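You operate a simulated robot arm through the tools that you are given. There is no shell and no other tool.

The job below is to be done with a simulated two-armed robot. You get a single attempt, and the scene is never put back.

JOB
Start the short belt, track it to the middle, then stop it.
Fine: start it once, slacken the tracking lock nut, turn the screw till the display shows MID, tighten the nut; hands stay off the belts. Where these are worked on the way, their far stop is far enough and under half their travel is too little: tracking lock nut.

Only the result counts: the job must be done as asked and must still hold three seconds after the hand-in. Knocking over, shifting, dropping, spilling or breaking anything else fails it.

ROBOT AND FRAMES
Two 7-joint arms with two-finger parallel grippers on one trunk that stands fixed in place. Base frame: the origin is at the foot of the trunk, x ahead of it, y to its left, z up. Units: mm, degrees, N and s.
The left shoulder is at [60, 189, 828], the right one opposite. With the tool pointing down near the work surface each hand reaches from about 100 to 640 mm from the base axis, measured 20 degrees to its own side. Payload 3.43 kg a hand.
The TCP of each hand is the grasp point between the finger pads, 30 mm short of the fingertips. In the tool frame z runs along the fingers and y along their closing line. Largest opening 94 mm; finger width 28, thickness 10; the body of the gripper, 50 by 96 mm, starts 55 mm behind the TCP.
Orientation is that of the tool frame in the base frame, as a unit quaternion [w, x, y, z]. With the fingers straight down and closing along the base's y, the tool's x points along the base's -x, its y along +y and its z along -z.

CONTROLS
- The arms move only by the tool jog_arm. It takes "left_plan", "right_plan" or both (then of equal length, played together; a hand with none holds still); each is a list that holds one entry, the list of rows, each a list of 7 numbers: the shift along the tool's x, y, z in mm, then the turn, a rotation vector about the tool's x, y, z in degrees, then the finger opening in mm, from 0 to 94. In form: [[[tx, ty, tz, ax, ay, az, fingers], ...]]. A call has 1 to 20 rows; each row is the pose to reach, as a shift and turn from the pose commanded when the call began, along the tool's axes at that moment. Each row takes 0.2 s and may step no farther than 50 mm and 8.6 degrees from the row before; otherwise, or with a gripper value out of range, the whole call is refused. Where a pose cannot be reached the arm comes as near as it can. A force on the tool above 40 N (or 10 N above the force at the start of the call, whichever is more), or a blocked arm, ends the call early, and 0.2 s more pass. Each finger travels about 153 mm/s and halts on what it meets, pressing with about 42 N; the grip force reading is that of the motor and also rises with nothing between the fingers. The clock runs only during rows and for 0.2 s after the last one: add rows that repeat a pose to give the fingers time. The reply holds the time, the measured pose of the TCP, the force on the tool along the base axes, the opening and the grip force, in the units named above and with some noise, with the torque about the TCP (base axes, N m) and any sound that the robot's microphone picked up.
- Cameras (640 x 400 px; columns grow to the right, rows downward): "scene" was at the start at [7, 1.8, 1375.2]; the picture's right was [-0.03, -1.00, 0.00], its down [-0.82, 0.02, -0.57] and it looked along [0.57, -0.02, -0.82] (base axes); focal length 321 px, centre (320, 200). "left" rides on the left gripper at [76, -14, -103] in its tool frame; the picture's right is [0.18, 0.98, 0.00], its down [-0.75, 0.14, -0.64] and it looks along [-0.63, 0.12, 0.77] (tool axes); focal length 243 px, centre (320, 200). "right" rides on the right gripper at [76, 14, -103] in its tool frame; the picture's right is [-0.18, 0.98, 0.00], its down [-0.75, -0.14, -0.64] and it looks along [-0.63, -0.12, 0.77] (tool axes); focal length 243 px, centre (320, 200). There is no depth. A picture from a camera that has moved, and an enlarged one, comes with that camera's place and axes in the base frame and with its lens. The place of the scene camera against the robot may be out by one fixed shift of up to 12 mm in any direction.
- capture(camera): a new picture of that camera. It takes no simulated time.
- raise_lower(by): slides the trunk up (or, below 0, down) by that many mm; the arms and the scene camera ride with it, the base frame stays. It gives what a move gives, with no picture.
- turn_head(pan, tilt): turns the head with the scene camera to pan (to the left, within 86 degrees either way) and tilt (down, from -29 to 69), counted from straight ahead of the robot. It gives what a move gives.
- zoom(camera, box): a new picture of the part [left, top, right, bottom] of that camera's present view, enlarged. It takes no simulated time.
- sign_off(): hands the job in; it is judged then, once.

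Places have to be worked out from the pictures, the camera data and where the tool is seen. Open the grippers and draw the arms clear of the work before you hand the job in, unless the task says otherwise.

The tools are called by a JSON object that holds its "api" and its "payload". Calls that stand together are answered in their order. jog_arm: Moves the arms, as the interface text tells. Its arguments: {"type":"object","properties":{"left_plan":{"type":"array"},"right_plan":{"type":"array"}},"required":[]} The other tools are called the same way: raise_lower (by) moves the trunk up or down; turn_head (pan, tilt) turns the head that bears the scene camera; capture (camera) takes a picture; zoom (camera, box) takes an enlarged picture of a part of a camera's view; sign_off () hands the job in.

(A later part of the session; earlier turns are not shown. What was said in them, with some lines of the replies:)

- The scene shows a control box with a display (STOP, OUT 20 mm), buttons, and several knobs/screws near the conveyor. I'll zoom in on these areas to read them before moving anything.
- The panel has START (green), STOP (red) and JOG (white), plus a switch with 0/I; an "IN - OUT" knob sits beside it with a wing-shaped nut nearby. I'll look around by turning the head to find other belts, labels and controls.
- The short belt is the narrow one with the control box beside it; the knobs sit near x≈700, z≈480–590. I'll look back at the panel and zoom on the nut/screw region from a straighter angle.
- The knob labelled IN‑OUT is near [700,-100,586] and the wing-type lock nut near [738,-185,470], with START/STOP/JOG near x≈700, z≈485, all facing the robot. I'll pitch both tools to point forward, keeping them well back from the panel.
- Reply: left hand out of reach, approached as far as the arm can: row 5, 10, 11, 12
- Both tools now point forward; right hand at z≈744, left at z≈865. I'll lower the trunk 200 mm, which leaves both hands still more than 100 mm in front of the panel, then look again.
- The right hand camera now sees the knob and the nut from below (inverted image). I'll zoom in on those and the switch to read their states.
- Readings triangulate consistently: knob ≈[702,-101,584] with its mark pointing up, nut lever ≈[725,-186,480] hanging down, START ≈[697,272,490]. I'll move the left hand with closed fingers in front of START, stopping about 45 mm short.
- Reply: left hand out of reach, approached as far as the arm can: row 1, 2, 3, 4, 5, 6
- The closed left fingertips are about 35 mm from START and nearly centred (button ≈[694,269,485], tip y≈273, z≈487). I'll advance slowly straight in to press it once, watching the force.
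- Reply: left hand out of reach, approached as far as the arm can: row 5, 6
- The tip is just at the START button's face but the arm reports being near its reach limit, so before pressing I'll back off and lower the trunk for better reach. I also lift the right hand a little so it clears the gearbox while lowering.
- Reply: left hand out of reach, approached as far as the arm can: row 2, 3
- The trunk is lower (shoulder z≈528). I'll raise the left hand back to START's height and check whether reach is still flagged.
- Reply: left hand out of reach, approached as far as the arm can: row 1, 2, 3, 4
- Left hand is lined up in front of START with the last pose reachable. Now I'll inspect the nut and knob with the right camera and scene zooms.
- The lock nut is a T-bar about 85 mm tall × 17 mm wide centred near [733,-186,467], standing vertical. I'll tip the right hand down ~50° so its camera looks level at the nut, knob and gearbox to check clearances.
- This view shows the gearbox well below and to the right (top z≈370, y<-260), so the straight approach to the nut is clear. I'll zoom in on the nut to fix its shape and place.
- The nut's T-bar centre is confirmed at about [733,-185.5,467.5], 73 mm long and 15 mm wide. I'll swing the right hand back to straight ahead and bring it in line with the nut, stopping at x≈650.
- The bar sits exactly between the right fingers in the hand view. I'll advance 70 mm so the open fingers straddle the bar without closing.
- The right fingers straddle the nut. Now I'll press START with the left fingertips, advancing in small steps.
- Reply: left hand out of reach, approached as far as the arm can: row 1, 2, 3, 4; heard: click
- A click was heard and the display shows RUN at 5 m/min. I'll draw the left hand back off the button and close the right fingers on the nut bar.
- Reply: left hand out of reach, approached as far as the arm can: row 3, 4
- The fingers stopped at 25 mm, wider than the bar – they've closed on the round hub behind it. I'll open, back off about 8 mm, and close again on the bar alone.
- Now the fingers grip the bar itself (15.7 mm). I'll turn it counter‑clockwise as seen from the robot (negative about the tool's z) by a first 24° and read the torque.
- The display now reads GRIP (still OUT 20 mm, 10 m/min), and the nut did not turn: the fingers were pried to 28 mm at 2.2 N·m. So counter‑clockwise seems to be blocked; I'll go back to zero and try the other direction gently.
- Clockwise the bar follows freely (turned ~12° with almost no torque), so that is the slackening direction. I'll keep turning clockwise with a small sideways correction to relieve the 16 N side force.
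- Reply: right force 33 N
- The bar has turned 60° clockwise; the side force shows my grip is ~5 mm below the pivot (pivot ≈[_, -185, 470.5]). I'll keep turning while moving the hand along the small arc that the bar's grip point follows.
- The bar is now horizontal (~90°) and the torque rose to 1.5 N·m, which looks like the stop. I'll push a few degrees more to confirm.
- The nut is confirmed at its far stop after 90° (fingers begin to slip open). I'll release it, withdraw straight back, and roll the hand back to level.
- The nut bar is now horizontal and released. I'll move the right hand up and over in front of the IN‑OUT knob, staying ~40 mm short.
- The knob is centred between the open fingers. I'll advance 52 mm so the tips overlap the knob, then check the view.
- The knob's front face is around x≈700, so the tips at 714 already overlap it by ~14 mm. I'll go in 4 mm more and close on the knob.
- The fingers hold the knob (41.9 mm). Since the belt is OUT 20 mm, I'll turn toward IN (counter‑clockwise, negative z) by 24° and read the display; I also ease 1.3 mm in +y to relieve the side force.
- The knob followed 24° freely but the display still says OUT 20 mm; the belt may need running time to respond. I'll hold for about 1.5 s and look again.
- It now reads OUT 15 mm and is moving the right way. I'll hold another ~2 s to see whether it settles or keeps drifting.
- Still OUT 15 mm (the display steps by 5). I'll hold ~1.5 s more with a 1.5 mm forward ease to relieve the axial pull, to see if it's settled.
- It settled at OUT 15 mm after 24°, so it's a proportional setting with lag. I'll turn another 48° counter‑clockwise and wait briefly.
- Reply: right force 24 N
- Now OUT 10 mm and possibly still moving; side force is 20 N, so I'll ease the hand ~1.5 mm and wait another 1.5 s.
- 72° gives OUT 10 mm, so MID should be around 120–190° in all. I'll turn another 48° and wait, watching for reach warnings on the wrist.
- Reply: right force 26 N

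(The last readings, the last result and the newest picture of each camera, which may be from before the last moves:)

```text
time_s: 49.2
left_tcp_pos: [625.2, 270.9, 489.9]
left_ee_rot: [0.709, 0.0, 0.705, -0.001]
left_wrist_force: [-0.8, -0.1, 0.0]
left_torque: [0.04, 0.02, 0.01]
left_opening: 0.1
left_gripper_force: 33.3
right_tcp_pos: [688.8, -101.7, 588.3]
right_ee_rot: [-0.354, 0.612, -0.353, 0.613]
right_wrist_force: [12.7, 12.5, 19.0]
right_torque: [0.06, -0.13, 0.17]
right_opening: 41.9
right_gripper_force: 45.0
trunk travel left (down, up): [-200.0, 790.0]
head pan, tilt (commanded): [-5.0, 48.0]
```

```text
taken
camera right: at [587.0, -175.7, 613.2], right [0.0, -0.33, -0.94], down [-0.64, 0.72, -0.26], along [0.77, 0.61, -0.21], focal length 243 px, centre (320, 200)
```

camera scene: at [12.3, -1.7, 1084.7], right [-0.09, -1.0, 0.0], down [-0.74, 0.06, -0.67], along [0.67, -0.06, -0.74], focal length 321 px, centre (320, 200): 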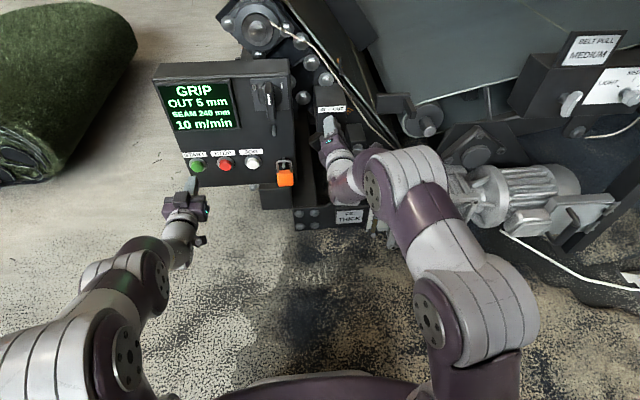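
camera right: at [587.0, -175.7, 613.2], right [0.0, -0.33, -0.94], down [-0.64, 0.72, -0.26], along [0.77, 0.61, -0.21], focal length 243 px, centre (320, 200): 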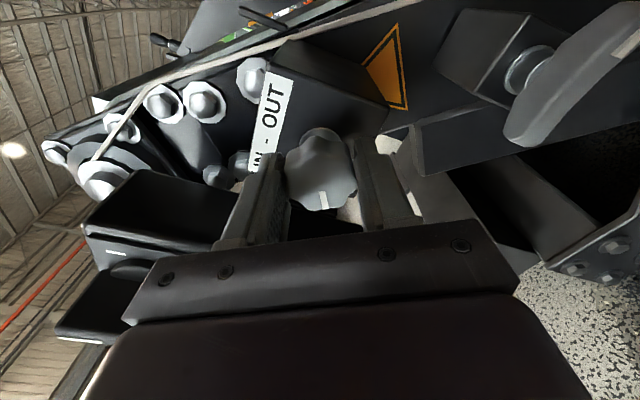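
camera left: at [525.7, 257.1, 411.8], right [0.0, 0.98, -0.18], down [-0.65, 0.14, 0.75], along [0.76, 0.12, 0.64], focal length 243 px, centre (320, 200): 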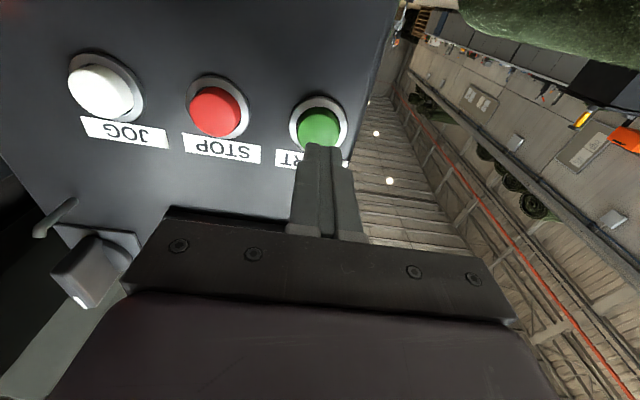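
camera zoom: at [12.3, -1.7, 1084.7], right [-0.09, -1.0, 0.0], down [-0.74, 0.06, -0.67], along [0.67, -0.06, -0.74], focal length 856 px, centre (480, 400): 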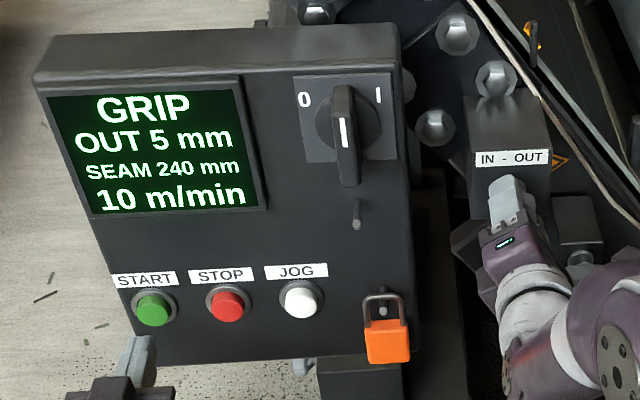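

OUT 5 mm at 120°, and no reach warnings. I'll ease the side forces and turn another 32° (152° in all), then wait.

{"api": "jog_arm", "payload": {"right_plan": [[[0, -2, 0.7, 0, 0, 0, 30], [0, -2, 0.7, 0, 0, -8, 30], [0, -2, 0.7, 0, 0, -16, 30], [0, -2, 0.7, 0, 0, -24, 30], [0, -2, 0.7, 0, 0, -32, 30], [0, -2, 0.7, 0, 0, -32, 30], [0, -2, 0.7, 0, 0, -32, 30], [0, -2, 0.7, 0, 0, -32, 30], [0, -2, 0.7, 0, 0, -32, 30], [0, -2, 0.7, 0, 0, -32, 30], [0, -2, 0.7, 0, 0, -32, 30], [0, -2, 0.7, 0, 0, -32, 30]]]}}

{"api": "zoom", "payload": {"camera": "scene", "box": [140, 50, 380, 200]}}

{"api": "capture", "payload": {"camera": "right"}}

```text
time_s: 51.8
left_tcp_pos: [623.5, 270.9, 489.5]
left_ee_rot: [0.71, 0.001, 0.705, -0.001]
left_wrist_force: [-0.6, -0.2, 1.3]
left_torque: [0.01, 0.01, 0.04]
left_opening: 0.1
left_gripper_force: 33.0
right_tcp_pos: [688.1, -100.6, 589.5]
right_ee_rot: [-0.172, 0.685, -0.171, 0.687]
right_wrist_force: [-6.7, 14.0, 11.0]
right_torque: [0.05, -0.4, 0.01]
right_opening: 42.0
right_gripper_force: 44.8
trunk travel left (down, up): [-200.0, 790.0]
head pan, tilt (commanded): [-5.0, 48.0]
```

```text
2.67 times, centred on (260, 125) of scene
camera zoom: at [11.6, -1.8, 1084.6], right [-0.09, -1.0, 0.0], down [-0.74, 0.06, -0.67], along [0.67, -0.06, -0.74], focal length 856 px, centre (480, 400)
```

zoom: 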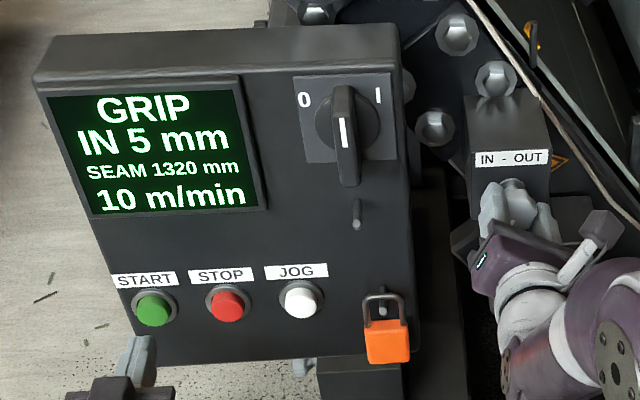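

```text
taken
camera right: at [586.9, -150.0, 649.1], right [0.0, -0.78, -0.62], down [-0.64, 0.48, -0.6], along [0.77, 0.4, -0.5], focal length 243 px, centre (320, 200)
```

right: 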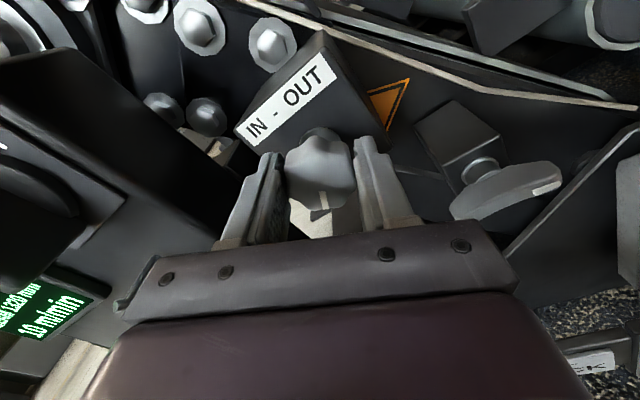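

It overshot to IN 5 mm at 152°, so MID lies near 136°. I'll turn back 16° and wait for it to settle.

{"api": "jog_arm", "payload": {"right_plan": [[[0, 0, 0, 0, 0, 5, 30], [0, 0, 0, 0, 0, 11, 30], [0, 0, 0, 0, 0, 16, 30], [0, 0, 0, 0, 0, 16, 30], [0, 0, 0, 0, 0, 16, 30], [0, 0, 0, 0, 0, 16, 30], [0, 0, 0, 0, 0, 16, 30], [0, 0, 0, 0, 0, 16, 30], [0, 0, 0, 0, 0, 16, 30], [0, 0, 0, 0, 0, 16, 30], [0, 0, 0, 0, 0, 16, 30]]]}}

{"api": "zoom", "payload": {"camera": "scene", "box": [140, 50, 380, 200]}}

```text
time_s: 54.2
left_tcp_pos: [625.5, 271.2, 489.6]
left_ee_rot: [0.71, 0.002, 0.705, -0.002]
left_wrist_force: [1.0, -0.5, -0.2]
left_torque: [0.0, 0.03, 0.02]
left_opening: 0.1
left_gripper_force: 32.9
right_tcp_pos: [689.4, -101.2, 588.2]
right_ee_rot: [-0.264, 0.655, -0.265, 0.656]
right_wrist_force: [-11.7, 10.4, 5.9]
right_torque: [0.06, 0.08, 0.16]
right_opening: 41.8
right_gripper_force: 44.9
trunk travel left (down, up): [-200.0, 790.0]
head pan, tilt (commanded): [-5.0, 48.0]
```

```text
2.67 times, centred on (260, 125) of scene
camera zoom: at [11.8, -2.2, 1084.6], right [-0.09, -1.0, 0.0], down [-0.74, 0.06, -0.67], along [0.67, -0.06, -0.74], focal length 856 px, centre (480, 400)
```

zoom: 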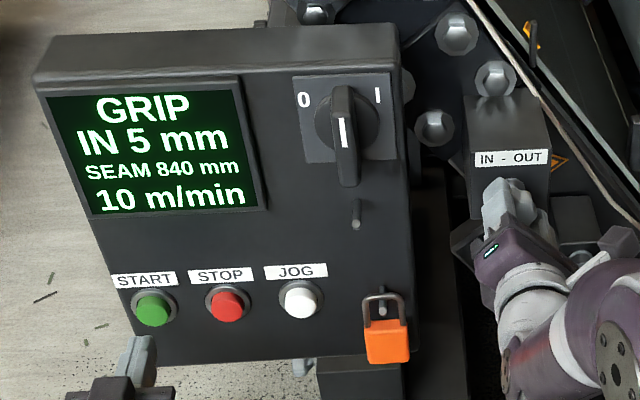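

Still IN 5 mm. I'll hold 2 s at this angle to see whether the belt is still walking before correcting again.

{"api": "jog_arm", "payload": {"right_plan": [[[0, 0, -0.6, 0, 0, 0, 30], [0, 0, -0.6, 0, 0, 0, 30], [0, 0, -0.6, 0, 0, 0, 30], [0, 0, -0.6, 0, 0, 0, 30], [0, 0, -0.6, 0, 0, 0, 30], [0, 0, -0.6, 0, 0, 0, 30], [0, 0, -0.6, 0, 0, 0, 30], [0, 0, -0.6, 0, 0, 0, 30], [0, 0, -0.6, 0, 0, 0, 30], [0, 0, -0.6, 0, 0, 0, 30]]]}}

{"api": "zoom", "payload": {"camera": "scene", "box": [140, 50, 380, 200]}}

```text
time_s: 56.4
left_tcp_pos: [624.9, 270.6, 490.0]
left_ee_rot: [0.709, 0.0, 0.706, -0.001]
left_wrist_force: [-1.0, -0.1, -0.5]
left_torque: [0.0, 0.01, -0.01]
left_opening: 0.0
left_gripper_force: 32.9
right_tcp_pos: [688.5, -101.0, 589.6]
right_ee_rot: [-0.265, 0.655, -0.264, 0.656]
right_wrist_force: [1.2, 7.5, 7.4]
right_torque: [0.04, -0.16, -0.03]
right_opening: 41.9
right_gripper_force: 44.9
trunk travel left (down, up): [-200.0, 790.0]
head pan, tilt (commanded): [-5.0, 48.0]
```

```text
2.67 times, centred on (260, 125) of scene
camera zoom: at [12.7, -2.4, 1084.6], right [-0.09, -1.0, 0.0], down [-0.74, 0.06, -0.67], along [0.67, -0.06, -0.74], focal length 856 px, centre (480, 400)
```

zoom: 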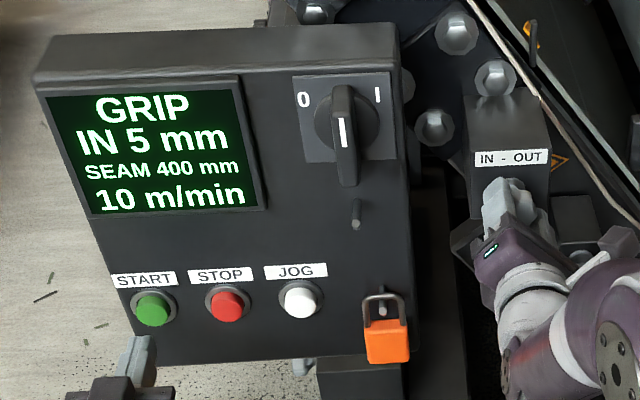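

It's steady at IN 5 mm at 136°, while 120° gave OUT 5 mm. I'll turn back 8° to 128° and wait.

{"api": "jog_arm", "payload": {"right_plan": [[[0, 0, 0, 0, 0, 4, 30], [0, 0, 0, 0, 0, 8, 30], [0, 0, 0, 0, 0, 8, 30], [0, 0, 0, 0, 0, 8, 30], [0, 0, 0, 0, 0, 8, 30], [0, 0, 0, 0, 0, 8, 30], [0, 0, 0, 0, 0, 8, 30], [0, 0, 0, 0, 0, 8, 30], [0, 0, 0, 0, 0, 8, 30], [0, 0, 0, 0, 0, 8, 30]]]}}

{"api": "zoom", "payload": {"camera": "scene", "box": [140, 50, 380, 200]}}

```text
time_s: 58.6
left_tcp_pos: [624.5, 271.1, 488.4]
left_ee_rot: [0.71, 0.002, 0.705, -0.003]
left_wrist_force: [-0.7, 0.4, 0.7]
left_torque: [0.01, 0.0, 0.03]
left_opening: 0.0
left_gripper_force: 32.5
right_tcp_pos: [688.7, -102.0, 588.4]
right_ee_rot: [-0.311, 0.635, -0.309, 0.636]
right_wrist_force: [-3.4, 6.3, 6.8]
right_torque: [0.01, 0.13, 0.21]
right_opening: 42.0
right_gripper_force: 45.0
trunk travel left (down, up): [-200.0, 790.0]
head pan, tilt (commanded): [-5.0, 48.0]
```

```text
2.67 times, centred on (260, 125) of scene
camera zoom: at [12.6, -2.5, 1084.6], right [-0.09, -1.0, 0.0], down [-0.74, 0.06, -0.67], along [0.67, -0.06, -0.74], focal length 856 px, centre (480, 400)
```

zoom: 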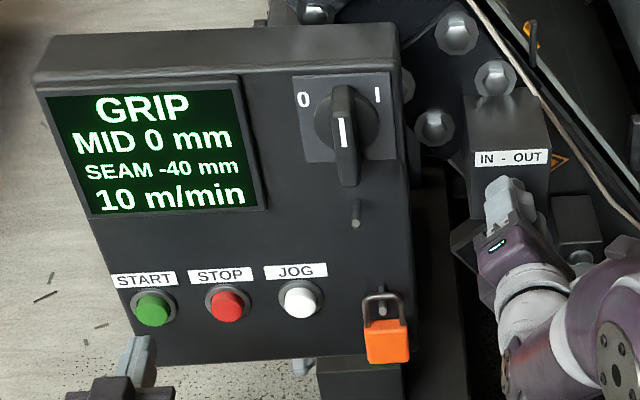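

The display shows MID 0 mm at 128°, midway between the OUT 5 and IN 5 positions. I'll hold 2 s to make sure it's settled there.

{"api": "jog_arm", "payload": {"right_plan": [[[0, 0, 0, 0, 0, 0, 30], [0, 0, 0, 0, 0, 0, 30], [0, 0, 0, 0, 0, 0, 30], [0, 0, 0, 0, 0, 0, 30], [0, 0, 0, 0, 0, 0, 30], [0, 0, 0, 0, 0, 0, 30], [0, 0, 0, 0, 0, 0, 30], [0, 0, 0, 0, 0, 0, 30], [0, 0, 0, 0, 0, 0, 30], [0, 0, 0, 0, 0, 0, 30], [0, 0, 0, 0, 0, 0, 30], [0, 0, 0, 0, 0, 0, 30]]]}}

{"api": "zoom", "payload": {"camera": "scene", "box": [140, 50, 380, 200]}}

{"api": "capture", "payload": {"camera": "right"}}

```text
time_s: 61.2
left_tcp_pos: [624.8, 271.5, 489.9]
left_ee_rot: [0.71, 0.002, 0.704, -0.002]
left_wrist_force: [0.3, -0.4, 0.1]
left_torque: [-0.01, -0.01, -0.01]
left_opening: 0.0
left_gripper_force: 33.2
right_tcp_pos: [689.0, -101.7, 588.6]
right_ee_rot: [-0.311, 0.635, -0.309, 0.636]
right_wrist_force: [-5.1, 6.3, 3.6]
right_torque: [0.02, -0.01, 0.05]
right_opening: 41.4
right_gripper_force: 44.9
trunk travel left (down, up): [-200.0, 790.0]
head pan, tilt (commanded): [-5.0, 48.0]
```

```text
2.67 times, centred on (260, 125) of scene
camera zoom: at [12.6, -2.5, 1084.6], right [-0.09, -1.0, 0.0], down [-0.74, 0.06, -0.67], along [0.67, -0.06, -0.74], focal length 856 px, centre (480, 400)
```

zoom: 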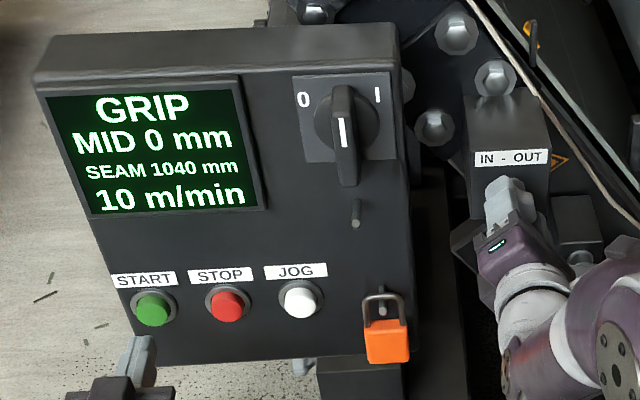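

```text
taken
camera right: at [587.0, -171.2, 623.7], right [0.0, -0.46, -0.89], down [-0.64, 0.68, -0.35], along [0.77, 0.57, -0.29], focal length 243 px, centre (320, 200)
```

right: 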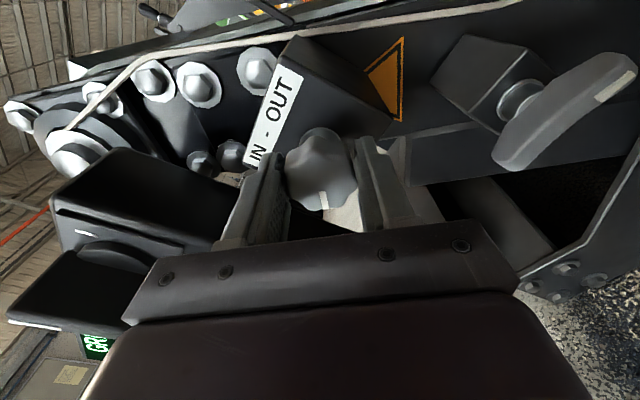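

MID 0 mm is stable. I'll open gently, withdraw straight back from the knob, and start rolling the hand back.

{"api": "jog_arm", "payload": {"right_plan": [[[0, 0, 0, 0, 0, 0, 46], [0, 0, 0, 0, 0, 0, 56], [0, 0, 0, 0, 0, 0, 66], [0, 0, 0, 0, 0, 0, 66], [0, 0, -20, 0, 0, 0, 66], [0, 0, -50, 0, 0, 0, 66], [0, 0, -75, 0, 0, 0, 66], [0, 0, -75, 0, 0, 8, 66], [0, 0, -75, 0, 0, 16, 66], [0, 0, -75, 0, 0, 24, 66], [0, 0, -75, 0, 0, 32, 66], [0, 0, -75, 0, 0, 40, 66], [0, 0, -75, 0, 0, 48, 66], [0, 0, -75, 0, 0, 56, 66], [0, 0, -75, 0, 0, 64, 66], [0, 0, -75, 0, 0, 72, 66], [0, 0, -75, 0, 0, 80, 66], [0, 0, -75, 0, 0, 88, 66], [0, 0, -75, 0, 0, 96, 66], [0, 0, -75, 0, 0, 104, 66]]]}}

{"api": "zoom", "payload": {"camera": "scene", "box": [140, 50, 380, 200]}}

{"api": "capture", "payload": {"camera": "scene"}}

```text
time_s: 65.4
left_tcp_pos: [625.3, 271.3, 488.5]
left_ee_rot: [0.71, 0.001, 0.704, -0.001]
left_wrist_force: [0.0, -1.3, 0.1]
left_torque: [0.0, -0.01, 0.02]
left_opening: 0.0
left_gripper_force: 32.6
right_tcp_pos: [614.1, -102.0, 586.9]
right_ee_rot: [0.692, -0.145, 0.692, -0.146]
right_wrist_force: [-0.4, -1.0, 0.4]
right_torque: [-0.02, 0.04, -0.01]
right_opening: 65.5
right_gripper_force: 0.0
trunk travel left (down, up): [-200.0, 790.0]
head pan, tilt (commanded): [-5.0, 48.0]
```

```text
2.67 times, centred on (260, 125) of scene
camera zoom: at [13.5, -3.1, 1084.6], right [-0.09, -1.0, 0.0], down [-0.74, 0.06, -0.67], along [0.67, -0.06, -0.74], focal length 856 px, centre (480, 400)
```

zoom: 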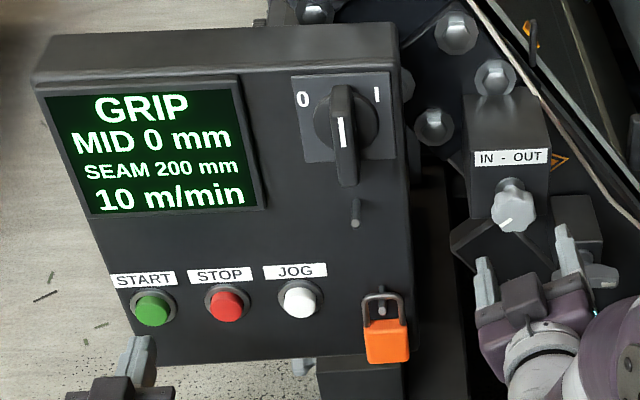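

```text
taken
camera scene: at [13.5, -3.1, 1084.6], right [-0.09, -1.0, 0.0], down [-0.74, 0.06, -0.67], along [0.67, -0.06, -0.74], focal length 321 px, centre (320, 200)
```

scene: 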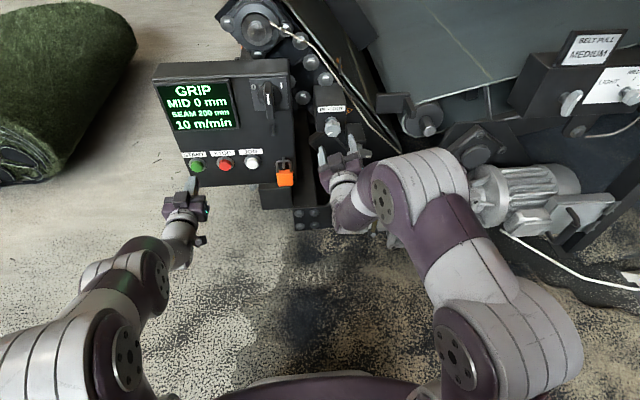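

MID holds with the knob released. Now I'll move the right hand in front of the nut while rolling it so the fingers close vertically on the horizontal bar.

{"api": "jog_arm", "payload": {"right_plan": [[[9.3, -1.9, 1, 0, 0, 8, 66], [18.7, -3.8, 2, 0, 0, 16, 66], [28, -5.7, 3, 0, 0, 24, 66], [37.4, -7.6, 4, 0, 0, 32, 60], [46.7, -9.5, 5, 0, 0, 40, 60], [56, -11.4, 6, 0, 0, 48, 55], [65.4, -13.3, 7, 0, 0, 56, 50], [74.8, -15.1, 8, 0, 0, 64, 45], [84, -17, 9, 0, 0, 72, 45], [93.5, -19, 10, 0, 0, 80, 45], [102.8, -20.8, 11, 0, 0, 88, 45], [112, -22.7, 12, 0, 0, 96, 45], [121.5, -24.6, 13, 0, 0, 104, 45], [130.8, -26.5, 14, 0, 0, 112, 45], [140.2, -28.4, 16, 0, 0, 114, 45], [140.2, -28.4, 16, 0, 0, 114, 45]]]}}

{"api": "capture", "payload": {"camera": "right"}}

{"api": "zoom", "payload": {"camera": "scene", "box": [290, 70, 420, 220]}}

```text
time_s: 68.8
left_tcp_pos: [626.0, 270.4, 489.2]
left_ee_rot: [0.709, 0.001, 0.705, -0.001]
left_wrist_force: [0.7, 0.5, 0.3]
left_torque: [-0.01, -0.01, -0.03]
left_opening: 0.0
left_gripper_force: 33.1
right_tcp_pos: [630.5, -186.0, 471.0]
right_ee_rot: [0.499, 0.501, 0.499, 0.501]
right_wrist_force: [-0.1, -0.2, 0.5]
right_torque: [-0.03, 0.02, -0.02]
right_opening: 45.1
right_gripper_force: 0.1
trunk travel left (down, up): [-200.0, 790.0]
head pan, tilt (commanded): [-5.0, 48.0]
```

```text
taken
camera right: at [528.6, -109.8, 484.9], right [0.0, -0.19, 0.98], down [-0.64, -0.75, -0.14], along [0.77, -0.63, -0.12], focal length 243 px, centre (320, 200)
```

right: 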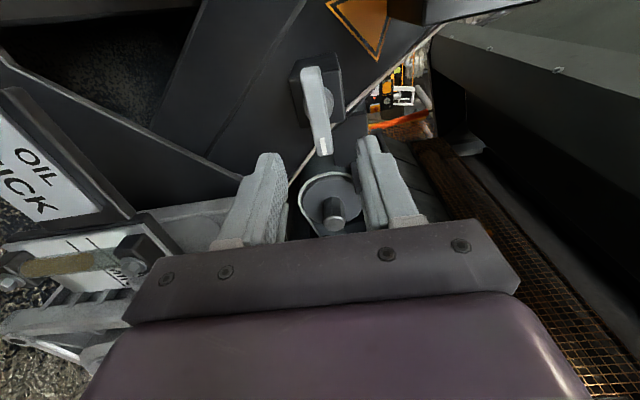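

```text
2.67 times, centred on (355, 145) of scene
camera zoom: at [13.6, -3.2, 1084.6], right [-0.09, -1.0, 0.0], down [-0.74, 0.06, -0.67], along [0.67, -0.06, -0.74], focal length 856 px, centre (227, 347)
```

zoom: 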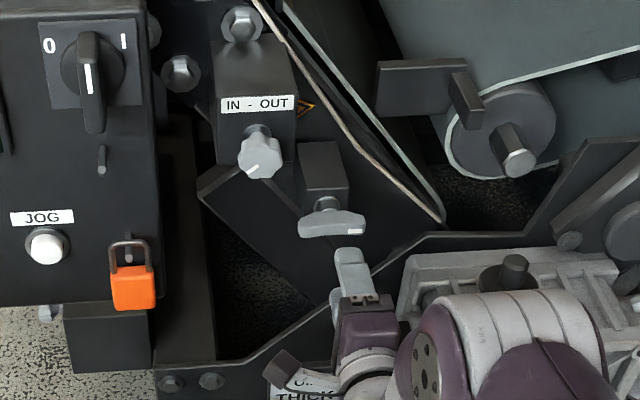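

The bar lines up between the fingers (about 1.5 mm low). I'll advance 81 mm to the depth that gripped well before, then close on the bar.

{"api": "jog_arm", "payload": {"right_plan": [[[1, -1.3, 25, 0, 0, 0, 45], [1, -1.3, 50, 0, 0, 0, 45], [1, -1.3, 70, 0, 0, 0, 45], [1, -1.3, 81.5, 0, 0, 0, 45], [1, -1.3, 81.5, 0, 0, 0, 25], [1, -1.3, 81.5, 0, 0, 0, 5], [1, -1.3, 81.5, 0, 0, 0, 5]]]}}

{"api": "capture", "payload": {"camera": "right"}}

{"api": "zoom", "payload": {"camera": "scene", "box": [140, 50, 380, 200]}}

```text
time_s: 70.4
left_tcp_pos: [625.1, 271.0, 488.4]
left_ee_rot: [0.709, 0.001, 0.706, -0.001]
left_wrist_force: [0.2, -0.1, -0.1]
left_torque: [0.02, -0.02, 0.02]
left_opening: 0.3
left_gripper_force: 33.0
right_tcp_pos: [712.6, -185.4, 470.1]
right_ee_rot: [0.5, 0.5, 0.499, 0.501]
right_wrist_force: [2.1, 0.2, -1.6]
right_torque: [-0.08, 0.02, -0.05]
right_opening: 15.7
right_gripper_force: 45.3
trunk travel left (down, up): [-200.0, 790.0]
head pan, tilt (commanded): [-5.0, 48.0]
```

```text
taken
camera right: at [610.7, -108.9, 483.5], right [0.0, -0.19, 0.98], down [-0.64, -0.75, -0.14], along [0.77, -0.63, -0.12], focal length 243 px, centre (320, 200)
```

right: 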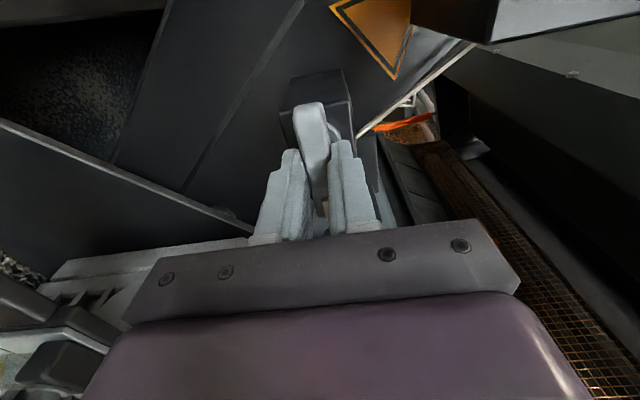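

```text
2.67 times, centred on (260, 125) of scene
camera zoom: at [13.9, -3.2, 1084.5], right [-0.09, -1.0, 0.0], down [-0.74, 0.06, -0.67], along [0.67, -0.06, -0.74], focal length 856 px, centre (480, 400)
```

zoom: 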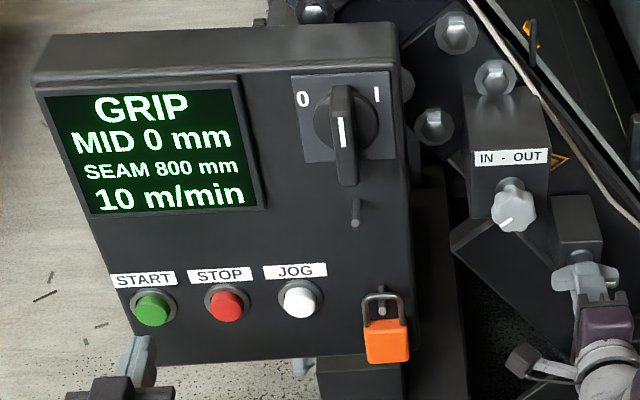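

Gripped squarely at 15.7 mm with almost no side force. I'll turn the nut back counter‑clockwise 64°, then check.

{"api": "jog_arm", "payload": {"right_plan": [[[0, 0, 0, 0, 0, -8, 5], [0, 0, 0, 0, 0, -16, 5], [0, 0, 0, 0, 0, -24, 5], [0, 0, 0, 0, 0, -32, 5], [0, 0, 0, 0, 0, -40, 5], [0, 0, 0, 0, 0, -48, 5], [0, 0, 0, 0, 0, -56, 5], [0, 0, 0, 0, 0, -64, 5]]]}}

{"api": "zoom", "payload": {"camera": "scene", "box": [140, 50, 400, 210]}}

```text
time_s: 72.2
left_tcp_pos: [625.2, 269.5, 487.6]
left_ee_rot: [0.709, 0.003, 0.706, -0.002]
left_wrist_force: [0.8, 0.0, 0.4]
left_torque: [0.03, 0.02, 0.01]
left_opening: 0.0
left_gripper_force: 32.8
right_tcp_pos: [712.3, -184.9, 468.2]
right_ee_rot: [0.689, 0.159, 0.689, 0.159]
right_wrist_force: [18.2, -10.4, -6.1]
right_torque: [0.06, -1.04, -0.6]
right_opening: 15.9
right_gripper_force: 45.2
trunk travel left (down, up): [-200.0, 790.0]
head pan, tilt (commanded): [-5.0, 48.0]
```

```text
2.46 times, centred on (270, 130) of scene
camera zoom: at [15.4, -4.0, 1084.5], right [-0.09, -1.0, 0.0], down [-0.74, 0.07, -0.67], along [0.67, -0.06, -0.74], focal length 790 px, centre (443, 372)
```

zoom: 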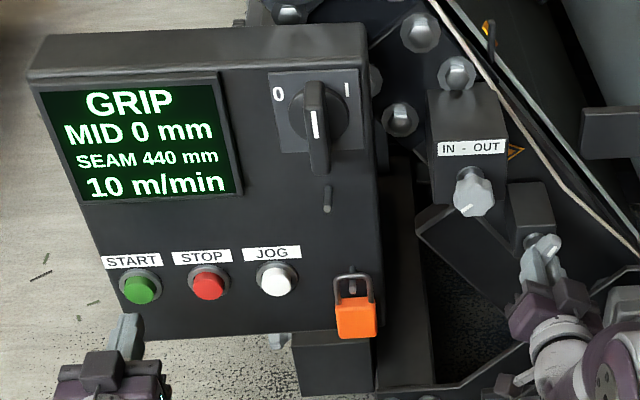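

Nut has turned 64° back with no torque resistance and MID unchanged. I'll ease the axial pull and continue to the tight stop, pressing a few degrees into it.

{"api": "jog_arm", "payload": {"right_plan": [[[0, -0.8, 0.8, 0, 0, -6, 5], [0, -0.8, 0.8, 0, 0, -12, 5], [0, -0.8, 0.8, 0, 0, -18, 5], [0, -0.8, 0.8, 0, 0, -24, 5], [0, -0.8, 0.8, 0, 0, -29, 5], [0, -0.8, 0.8, 0, 0, -33, 5]]]}}

{"api": "zoom", "payload": {"camera": "scene", "box": [140, 50, 400, 210]}}

{"api": "zoom", "payload": {"camera": "right", "box": [220, 60, 420, 260]}}

```text
time_s: 73.6
left_tcp_pos: [624.8, 270.6, 488.0]
left_ee_rot: [0.709, 0.002, 0.706, -0.001]
left_wrist_force: [0.2, 0.0, -0.5]
left_torque: [0.0, -0.03, 0.0]
left_opening: 0.0
left_gripper_force: 32.8
right_tcp_pos: [712.2, -185.3, 468.1]
right_ee_rot: [0.705, -0.041, 0.707, -0.043]
right_wrist_force: [2.7, -6.9, -2.6]
right_torque: [1.74, 0.33, -0.13]
right_opening: 18.6
right_gripper_force: 45.3
trunk travel left (down, up): [-200.0, 790.0]
head pan, tilt (commanded): [-5.0, 48.0]
```

```text
2.46 times, centred on (270, 130) of scene
camera zoom: at [14.1, -4.0, 1084.5], right [-0.09, -1.0, 0.0], down [-0.74, 0.07, -0.67], along [0.67, -0.06, -0.74], focal length 790 px, centre (443, 372)
```

zoom: 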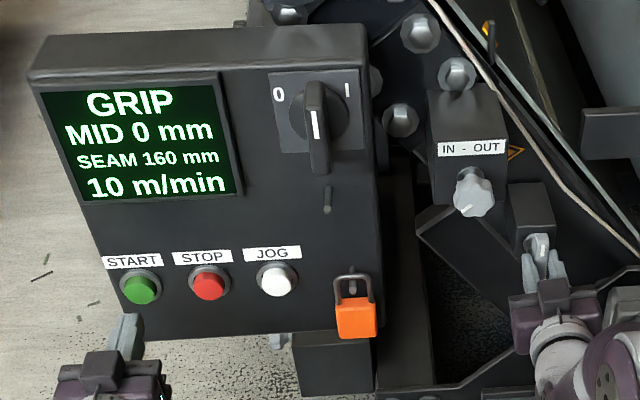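

```text
2.00 times, centred on (320, 160) of right
camera zoom: at [610.3, -180.9, 390.7], right [0.0, 1.0, 0.07], down [-0.64, -0.05, 0.77], along [0.77, -0.04, 0.64], focal length 485 px, centre (320, 280)
```

zoom: 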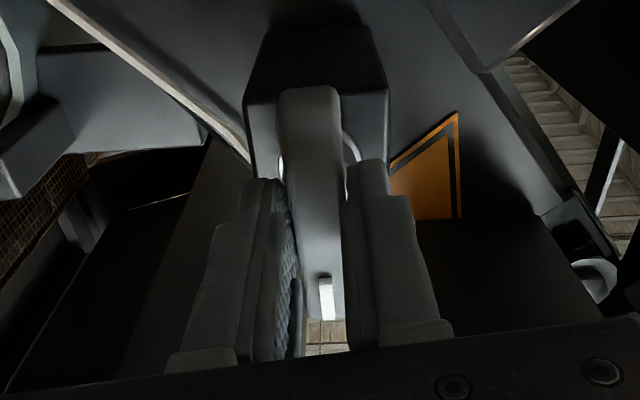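

The nut is back at its tight stop, upright (torque 1.7 N·m, fingers starting to slip). I'll unwind the hand slightly, open and withdraw it, while the left hand slides over in front of STOP.

{"api": "jog_arm", "payload": {"right_plan": [[[0, 0, 0, 0, 0, 4, 5], [0, 0, 0, 0, 0, 7, 20], [0, 0, 0, 0, 0, 7, 40], [0, 0, 0, 0, 0, 7, 50], [0, 0, -20, 0, 0, 7, 50], [0, 0, -50, 0, 0, 7, 50], [0, 0, -80, 0, 0, 7, 50], [0, 0, -80, 0, 0, 7, 50]]], "left_plan": [[[0, -10, -5, 0, 0, 0, 0], [0, -25, -5, 0, 0, 0, 0], [0, -40, -5, 0, 0, 0, 0], [0, -55, -5, 0, 0, 0, 0], [0, -70, -5, 0, 0, 0, 0], [0, -73.5, 0, 0, 0, 0, 0], [0, -73.5, 0, 0, 0, 0, 0], [0, -73.5, 0, 0, 0, 0, 0]]]}}

{"api": "capture", "payload": {"camera": "left"}}

{"api": "zoom", "payload": {"camera": "scene", "box": [140, 50, 400, 210]}}

{"api": "capture", "payload": {"camera": "right"}}

```text
time_s: 75.4
left_tcp_pos: [624.1, 262.3, 492.8]
left_ee_rot: [0.708, 0.006, 0.707, -0.006]
left_wrist_force: [0.5, -0.2, 0.3]
left_torque: [-0.01, 0.0, 0.01]
left_opening: 0.1
left_gripper_force: 32.9
left hand out of reach, approached as far as the arm can: row 1, 2, 3, 4, 5, 6, 7, 8
right_tcp_pos: [631.2, -184.3, 469.4]
right_ee_rot: [0.707, 0.0, 0.707, 0.0]
right_wrist_force: [0.8, 0.5, 0.2]
right_torque: [0.0, 0.01, 0.02]
right_opening: 50.0
right_gripper_force: 0.0
trunk travel left (down, up): [-200.0, 790.0]
head pan, tilt (commanded): [-5.0, 48.0]
```

```text
taken
camera left: at [521.6, 250.5, 416.5], right [0.02, 0.98, -0.18], down [-0.64, 0.15, 0.75], along [0.77, 0.11, 0.63], focal length 243 px, centre (320, 200)
```

left: 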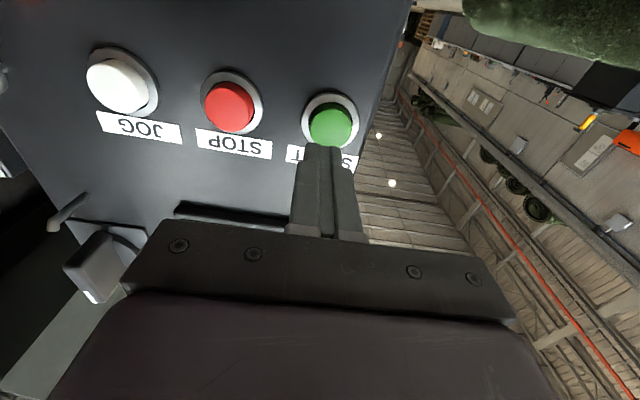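

```text
2.46 times, centred on (270, 130) of scene
camera zoom: at [13.5, -3.2, 1084.6], right [-0.09, -1.0, 0.0], down [-0.74, 0.06, -0.67], along [0.67, -0.06, -0.74], focal length 790 px, centre (443, 372)
```

zoom: 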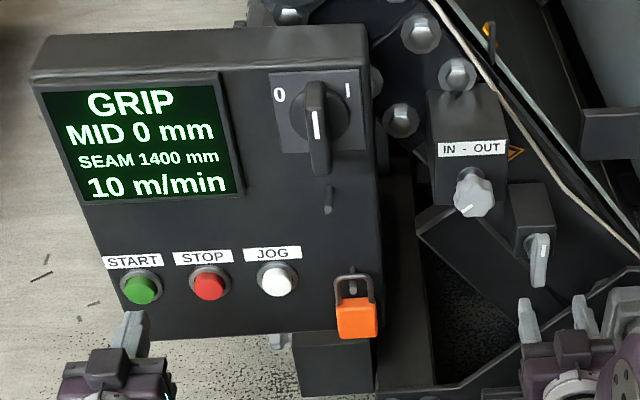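

```text
taken
camera right: at [530.4, -170.7, 393.7], right [0.0, 0.98, 0.19], down [-0.64, -0.14, 0.75], along [0.77, -0.12, 0.63], focal length 243 px, centre (320, 200)
```

right: 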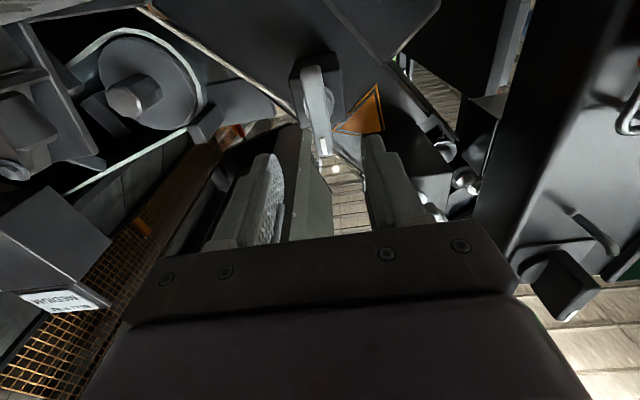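

The nut stays upright and MID holds, but the left arm is caught at a joint limit and can't slide toward STOP. I'll draw it back while pitching the tool down to get a better arm posture, then re‑approach.

{"api": "jog_arm", "payload": {"left_plan": [[[0, 0, -20, 0, 0, 0, 0], [0, 0, -40, 0, 8, 0, 0], [0, 0, -60, 0, 16, 0, 0], [0, -3, -80, 0, 24, 0, 0], [0, -6, -100, 0, 32, 0, 0], [0, -9, -115, 0, 40, 0, 0], [0, -12, -130, 0, 48, 0, 0], [0, -15, -144, 0, 56, 0, 0], [0, -20, -144, 0, 64, 0, 0], [0, -25, -144, 0, 72, 0, 0], [0, -30, -144, 0, 80, 0, 0], [0, -32, -144, 0, 88, 0, 0], [0, -32, -144, 0, 90, 0, 0]]]}}

{"api": "capture", "payload": {"camera": "scene"}}

```text
time_s: 78.2
left_tcp_pos: [480.0, 232.6, 491.7]
left_ee_rot: [0.003, -0.001, 1.0, 0.001]
left_wrist_force: [-0.6, 0.3, 0.8]
left_torque: [0.0, 0.01, 0.01]
left_opening: 0.0
left_gripper_force: 32.9
left hand out of reach, approached as far as the arm can: row 1, 9, 10
right_tcp_pos: [633.1, -185.0, 470.2]
right_ee_rot: [0.707, 0.001, 0.707, 0.001]
right_wrist_force: [-0.3, 0.5, 0.2]
right_torque: [0.0, -0.01, 0.0]
right_opening: 49.9
right_gripper_force: 0.0
trunk travel left (down, up): [-200.0, 790.0]
head pan, tilt (commanded): [-5.0, 48.0]
```

```text
taken
camera scene: at [13.6, -3.2, 1084.5], right [-0.09, -1.0, 0.0], down [-0.74, 0.06, -0.67], along [0.67, -0.06, -0.74], focal length 321 px, centre (320, 200)
```

scene: 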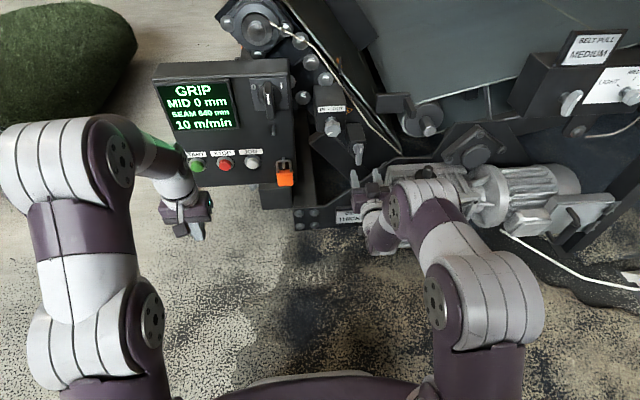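

The left arm is back in its elbow-up posture with the tool down. I'll mirror the right arm's successful sequence: go to about [469,196,440] and then pitch the tool forward in place.

{"api": "jog_arm", "payload": {"left_plan": [[[5, -18, 24, 0, 0, 0, 0], [11, -36, 48, 0, 0, 0, 0], [11, -36, 48, 0, -8, 0, 0], [11, -36, 48, 0, -16, 0, 0], [11, -36, 48, 0, -24, 0, 0], [11, -36, 48, 0, -32, 0, 0], [11, -36, 48, 0, -40, 0, 0], [11, -36, 48, 0, -48, 0, 0], [11, -36, 48, 0, -56, 0, 0], [11, -36, 48, 0, -64, 0, 0], [11, -36, 48, 0, -72, 0, 0], [11, -36, 48, 0, -80, 0, 0], [11, -36, 48, 0, -85, 0, 0], [11, -36, 48, 0, -90, 0, 0], [11, -36, 48, 0, -90, 0, 0]]]}}

{"api": "capture", "payload": {"camera": "scene"}}

{"api": "capture", "payload": {"camera": "left"}}

```text
time_s: 81.4
left_tcp_pos: [469.3, 197.5, 443.2]
left_ee_rot: [0.709, -0.001, 0.705, 0.001]
left_wrist_force: [0.3, -1.4, -0.5]
left_torque: [0.01, 0.01, 0.03]
left_opening: 0.1
left_gripper_force: 32.9
left hand out of reach, approached as far as the arm can: row 6
right_tcp_pos: [631.8, -184.8, 469.2]
right_ee_rot: [0.707, 0.0, 0.707, 0.0]
right_wrist_force: [0.6, -0.3, -0.5]
right_torque: [0.01, 0.01, -0.01]
right_opening: 50.1
right_gripper_force: 0.0
trunk travel left (down, up): [-200.0, 790.0]
head pan, tilt (commanded): [-5.0, 48.0]
```

```text
taken
camera scene: at [13.6, -3.2, 1084.6], right [-0.09, -1.0, 0.0], down [-0.74, 0.06, -0.67], along [0.67, -0.06, -0.74], focal length 321 px, centre (320, 200)
```

scene: 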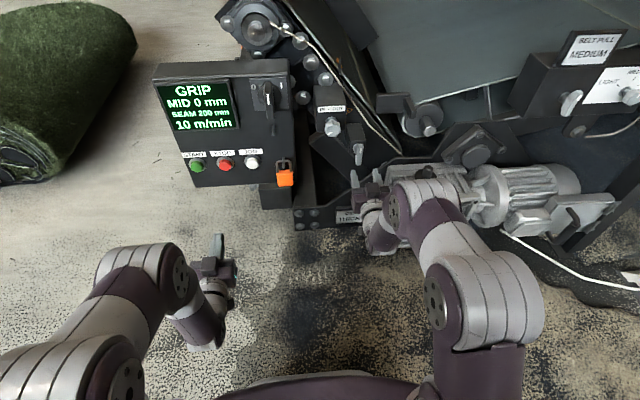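

```text
taken
camera left: at [367.4, 181.6, 366.3], right [0.0, 0.98, -0.18], down [-0.65, 0.14, 0.75], along [0.76, 0.12, 0.64], focal length 243 px, centre (320, 200)
```

left: 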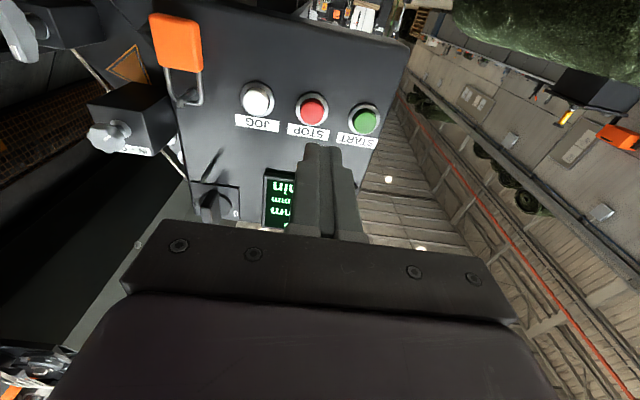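

The left arm now points forward with a reachable posture at [469,197,443], and STOP is almost dead ahead at about [693,194,485]. I'll advance to ~38 mm short of the button.

{"api": "jog_arm", "payload": {"left_plan": [[[-10, -0.5, 30, 0, 0, 0, 0], [-20, -1, 60, 0, 0, 0, 0], [-30, -1.5, 95, 0, 0, 0, 0], [-40, -2, 130, 0, 0, 0, 0], [-43, -2.5, 155, 0, 0, 0, 0], [-43, -2.5, 155, 0, 0, 0, 0]]]}}

{"api": "capture", "payload": {"camera": "left"}}

{"api": "zoom", "payload": {"camera": "scene", "box": [140, 50, 400, 210]}}

```text
time_s: 82.8
left_tcp_pos: [625.6, 194.5, 486.9]
left_ee_rot: [0.709, -0.003, 0.705, 0.003]
left_wrist_force: [-0.3, -0.4, 0.1]
left_torque: [-0.01, -0.01, -0.04]
left_opening: 0.1
left_gripper_force: 33.1
right_tcp_pos: [632.8, -185.3, 468.4]
right_ee_rot: [0.707, 0.001, 0.707, 0.0]
right_wrist_force: [0.5, -0.2, -0.2]
right_torque: [-0.01, 0.01, -0.03]
right_opening: 50.0
right_gripper_force: 0.1
trunk travel left (down, up): [-200.0, 790.0]
head pan, tilt (commanded): [-5.0, 48.0]
```

```text
taken
camera left: at [523.1, 179.2, 410.5], right [0.0, 0.98, -0.18], down [-0.65, 0.14, 0.75], along [0.76, 0.12, 0.64], focal length 243 px, centre (320, 200)
```

left: 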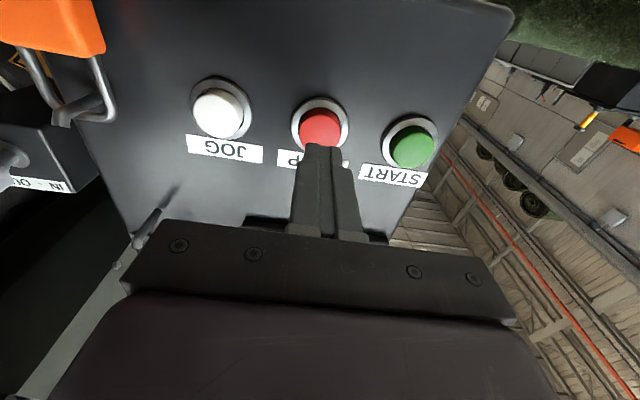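

```text
2.46 times, centred on (270, 130) of scene
camera zoom: at [13.6, -3.2, 1084.6], right [-0.09, -1.0, 0.0], down [-0.74, 0.06, -0.67], along [0.67, -0.06, -0.74], focal length 790 px, centre (443, 372)
```

zoom: 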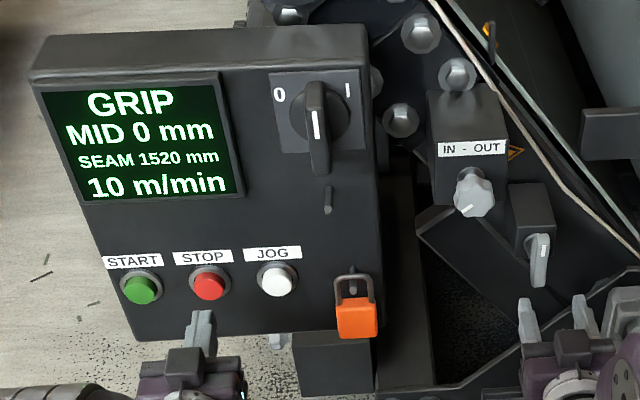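

STOP is centred exactly ahead of the fingertips, in the same relation START had. MID still shows, so I'll press STOP with the same stroke.

{"api": "jog_arm", "payload": {"left_plan": [[[0, 0, 15, 0, 0, 0, 0], [0, 0, 28, 0, 0, 0, 0], [0, 0, 34, 0, 0, 0, 0], [0, 0, 37, 0, 0, 0, 0], [0, 0, 40, 0, 0, 0, 0], [0, 0, 42.5, 0, 0, 0, 0]]]}}

{"api": "zoom", "payload": {"camera": "scene", "box": [140, 50, 400, 210]}}

```text
time_s: 84.2
left_tcp_pos: [666.0, 194.6, 486.8]
left_ee_rot: [0.71, -0.001, 0.705, 0.002]
left_wrist_force: [-4.8, -2.0, 0.4]
left_torque: [-0.05, 0.06, -0.06]
left_opening: 0.1
left_gripper_force: 33.0
right_tcp_pos: [631.8, -184.9, 470.2]
right_ee_rot: [0.707, 0.0, 0.707, 0.001]
right_wrist_force: [0.4, -0.9, 0.3]
right_torque: [0.0, 0.02, 0.0]
right_opening: 50.1
right_gripper_force: 0.1
trunk travel left (down, up): [-200.0, 790.0]
head pan, tilt (commanded): [-5.0, 48.0]
heard: click
```

```text
2.46 times, centred on (270, 130) of scene
camera zoom: at [13.2, -3.3, 1084.6], right [-0.09, -1.0, 0.0], down [-0.74, 0.07, -0.67], along [0.67, -0.06, -0.74], focal length 790 px, centre (443, 372)
```

zoom: 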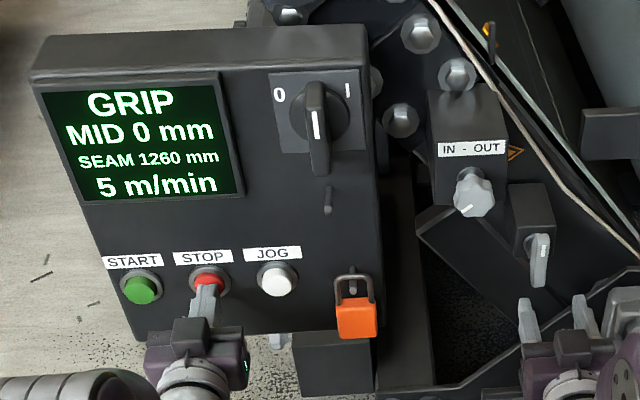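

A click was heard and the speed is falling (5 m/min). I'll draw the left hand off the button and the right hand back at the same time, then check that the belt is stopped.

{"api": "jog_arm", "payload": {"left_plan": [[[0, 0, -10, 0, 0, 0, 0], [0, 0, -35, 0, 0, 0, 0], [0, 0, -70, 0, 0, 0, 20], [0, 0, -110, 0, 0, 0, 50], [0, 0, -150, 0, 0, 0, 80], [0, 0, -180, 0, 0, 0, 90], [0, 0, -180, 0, 0, 0, 90], [0, 0, -180, 0, 0, 0, 90]]], "right_plan": [[[0, 0, -10, 0, 0, 0, 60], [0, 0, -35, 0, 0, 0, 70], [0, 0, -60, 0, 0, 0, 80], [0, 0, -90, 0, 0, 0, 90], [0, 0, -120, 0, 0, 0, 90], [0, 0, -150, 0, 0, 0, 90], [0, 0, -150, 0, 0, 0, 90], [0, 0, -150, 0, 0, 0, 90]]]}}

{"api": "zoom", "payload": {"camera": "scene", "box": [140, 50, 400, 210]}}

{"api": "capture", "payload": {"camera": "scene"}}

```text
time_s: 86.0
left_tcp_pos: [485.5, 192.5, 486.8]
left_ee_rot: [0.709, -0.002, 0.705, 0.002]
left_wrist_force: [-0.2, 0.7, 0.6]
left_torque: [0.0, 0.03, 0.01]
left_opening: 90.0
left_gripper_force: 0.1
right_tcp_pos: [480.0, -184.7, 469.3]
right_ee_rot: [0.707, 0.001, 0.707, 0.001]
right_wrist_force: [-0.2, -0.4, 0.9]
right_torque: [0.0, -0.01, 0.01]
right_opening: 89.8
right_gripper_force: 0.1
trunk travel left (down, up): [-200.0, 790.0]
head pan, tilt (commanded): [-5.0, 48.0]
```

```text
2.46 times, centred on (270, 130) of scene
camera zoom: at [13.5, -3.2, 1084.6], right [-0.09, -1.0, 0.0], down [-0.74, 0.06, -0.67], along [0.67, -0.06, -0.74], focal length 790 px, centre (443, 372)
```

zoom: 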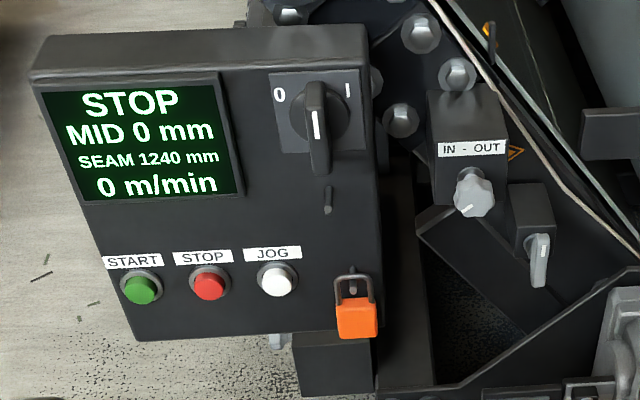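

```text
taken
camera scene: at [13.5, -3.2, 1084.6], right [-0.09, -1.0, 0.0], down [-0.74, 0.06, -0.67], along [0.67, -0.06, -0.74], focal length 321 px, centre (320, 200)
```

scene: 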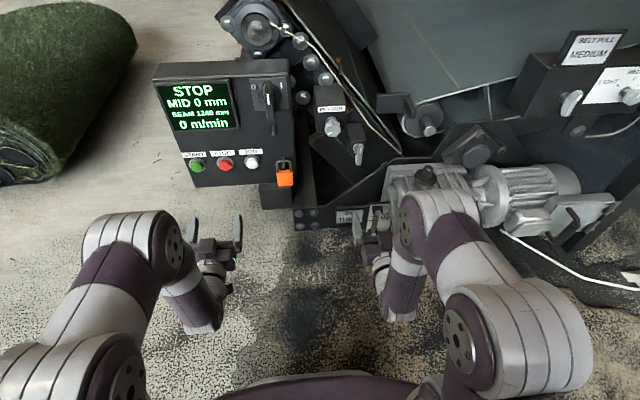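

The display reads STOP, MID 0 mm, 0 m/min, with both hands open and clear. One last close look to confirm the nut is in the same upright (tight) position as at the start.

{"api": "zoom", "payload": {"camera": "scene", "box": [310, 80, 390, 180]}}

{"api": "capture", "payload": {"camera": "right"}}

```text
4.00 times, centred on (350, 130) of scene
camera zoom: at [13.5, -3.2, 1084.6], right [-0.09, -1.0, 0.0], down [-0.74, 0.06, -0.67], along [0.67, -0.06, -0.74], focal length 1283 px, centre (200, 480)
```

zoom: 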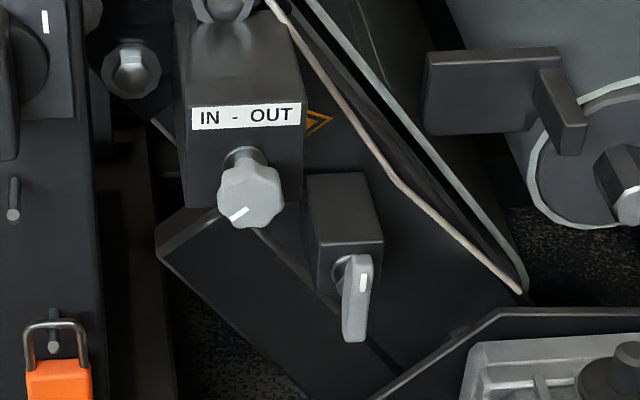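

```text
taken
camera right: at [379.4, -170.7, 393.4], right [0.0, 0.98, 0.19], down [-0.64, -0.14, 0.75], along [0.77, -0.12, 0.63], focal length 243 px, centre (320, 200)
```

right: 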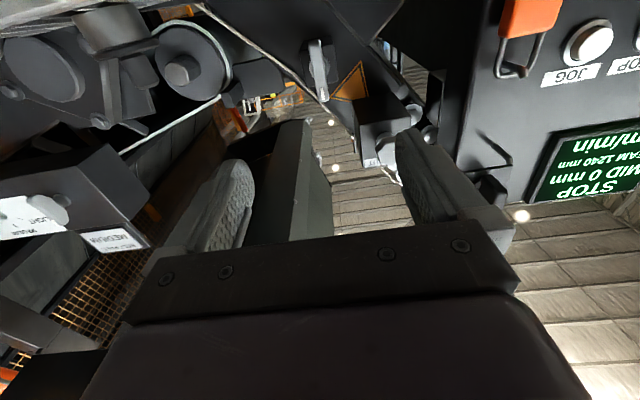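

The nut looks identical to its original tight position, the display shows STOP / MID 0 mm / 0 m/min, and both hands are open and clear. I'm handing the job in.

{"api": "sign_off", "payload": {}}

```text
The job is handed in.
```

The short belt was started once, tracked to the middle and stopped. The last display reading before hand-in was STOP, MID 0 mm, 0 m/min.

- **Start:** I pressed START once, and the belt ran up to 10 m/min.
- **Lock nut, slackened:** It slackens clockwise as the robot sees it. I turned it 90° to its far stop.
- **Tracking screw:** It started at OUT 20 mm. I overshot once to IN 5 mm and turned back; MID 0 mm came at about 128° towards IN and held after I let go of the knob.
- **Lock nut, tightened:** I turned it back to its tight stop. A close-up shows it in the same upright position as at the start.
- **Stop:** I pressed STOP once, and the belt slowed to a halt with MID still showing.

The hands stayed off the belts, and nothing in the pictures was knocked or shifted. Both grippers were open and clear when I handed in.
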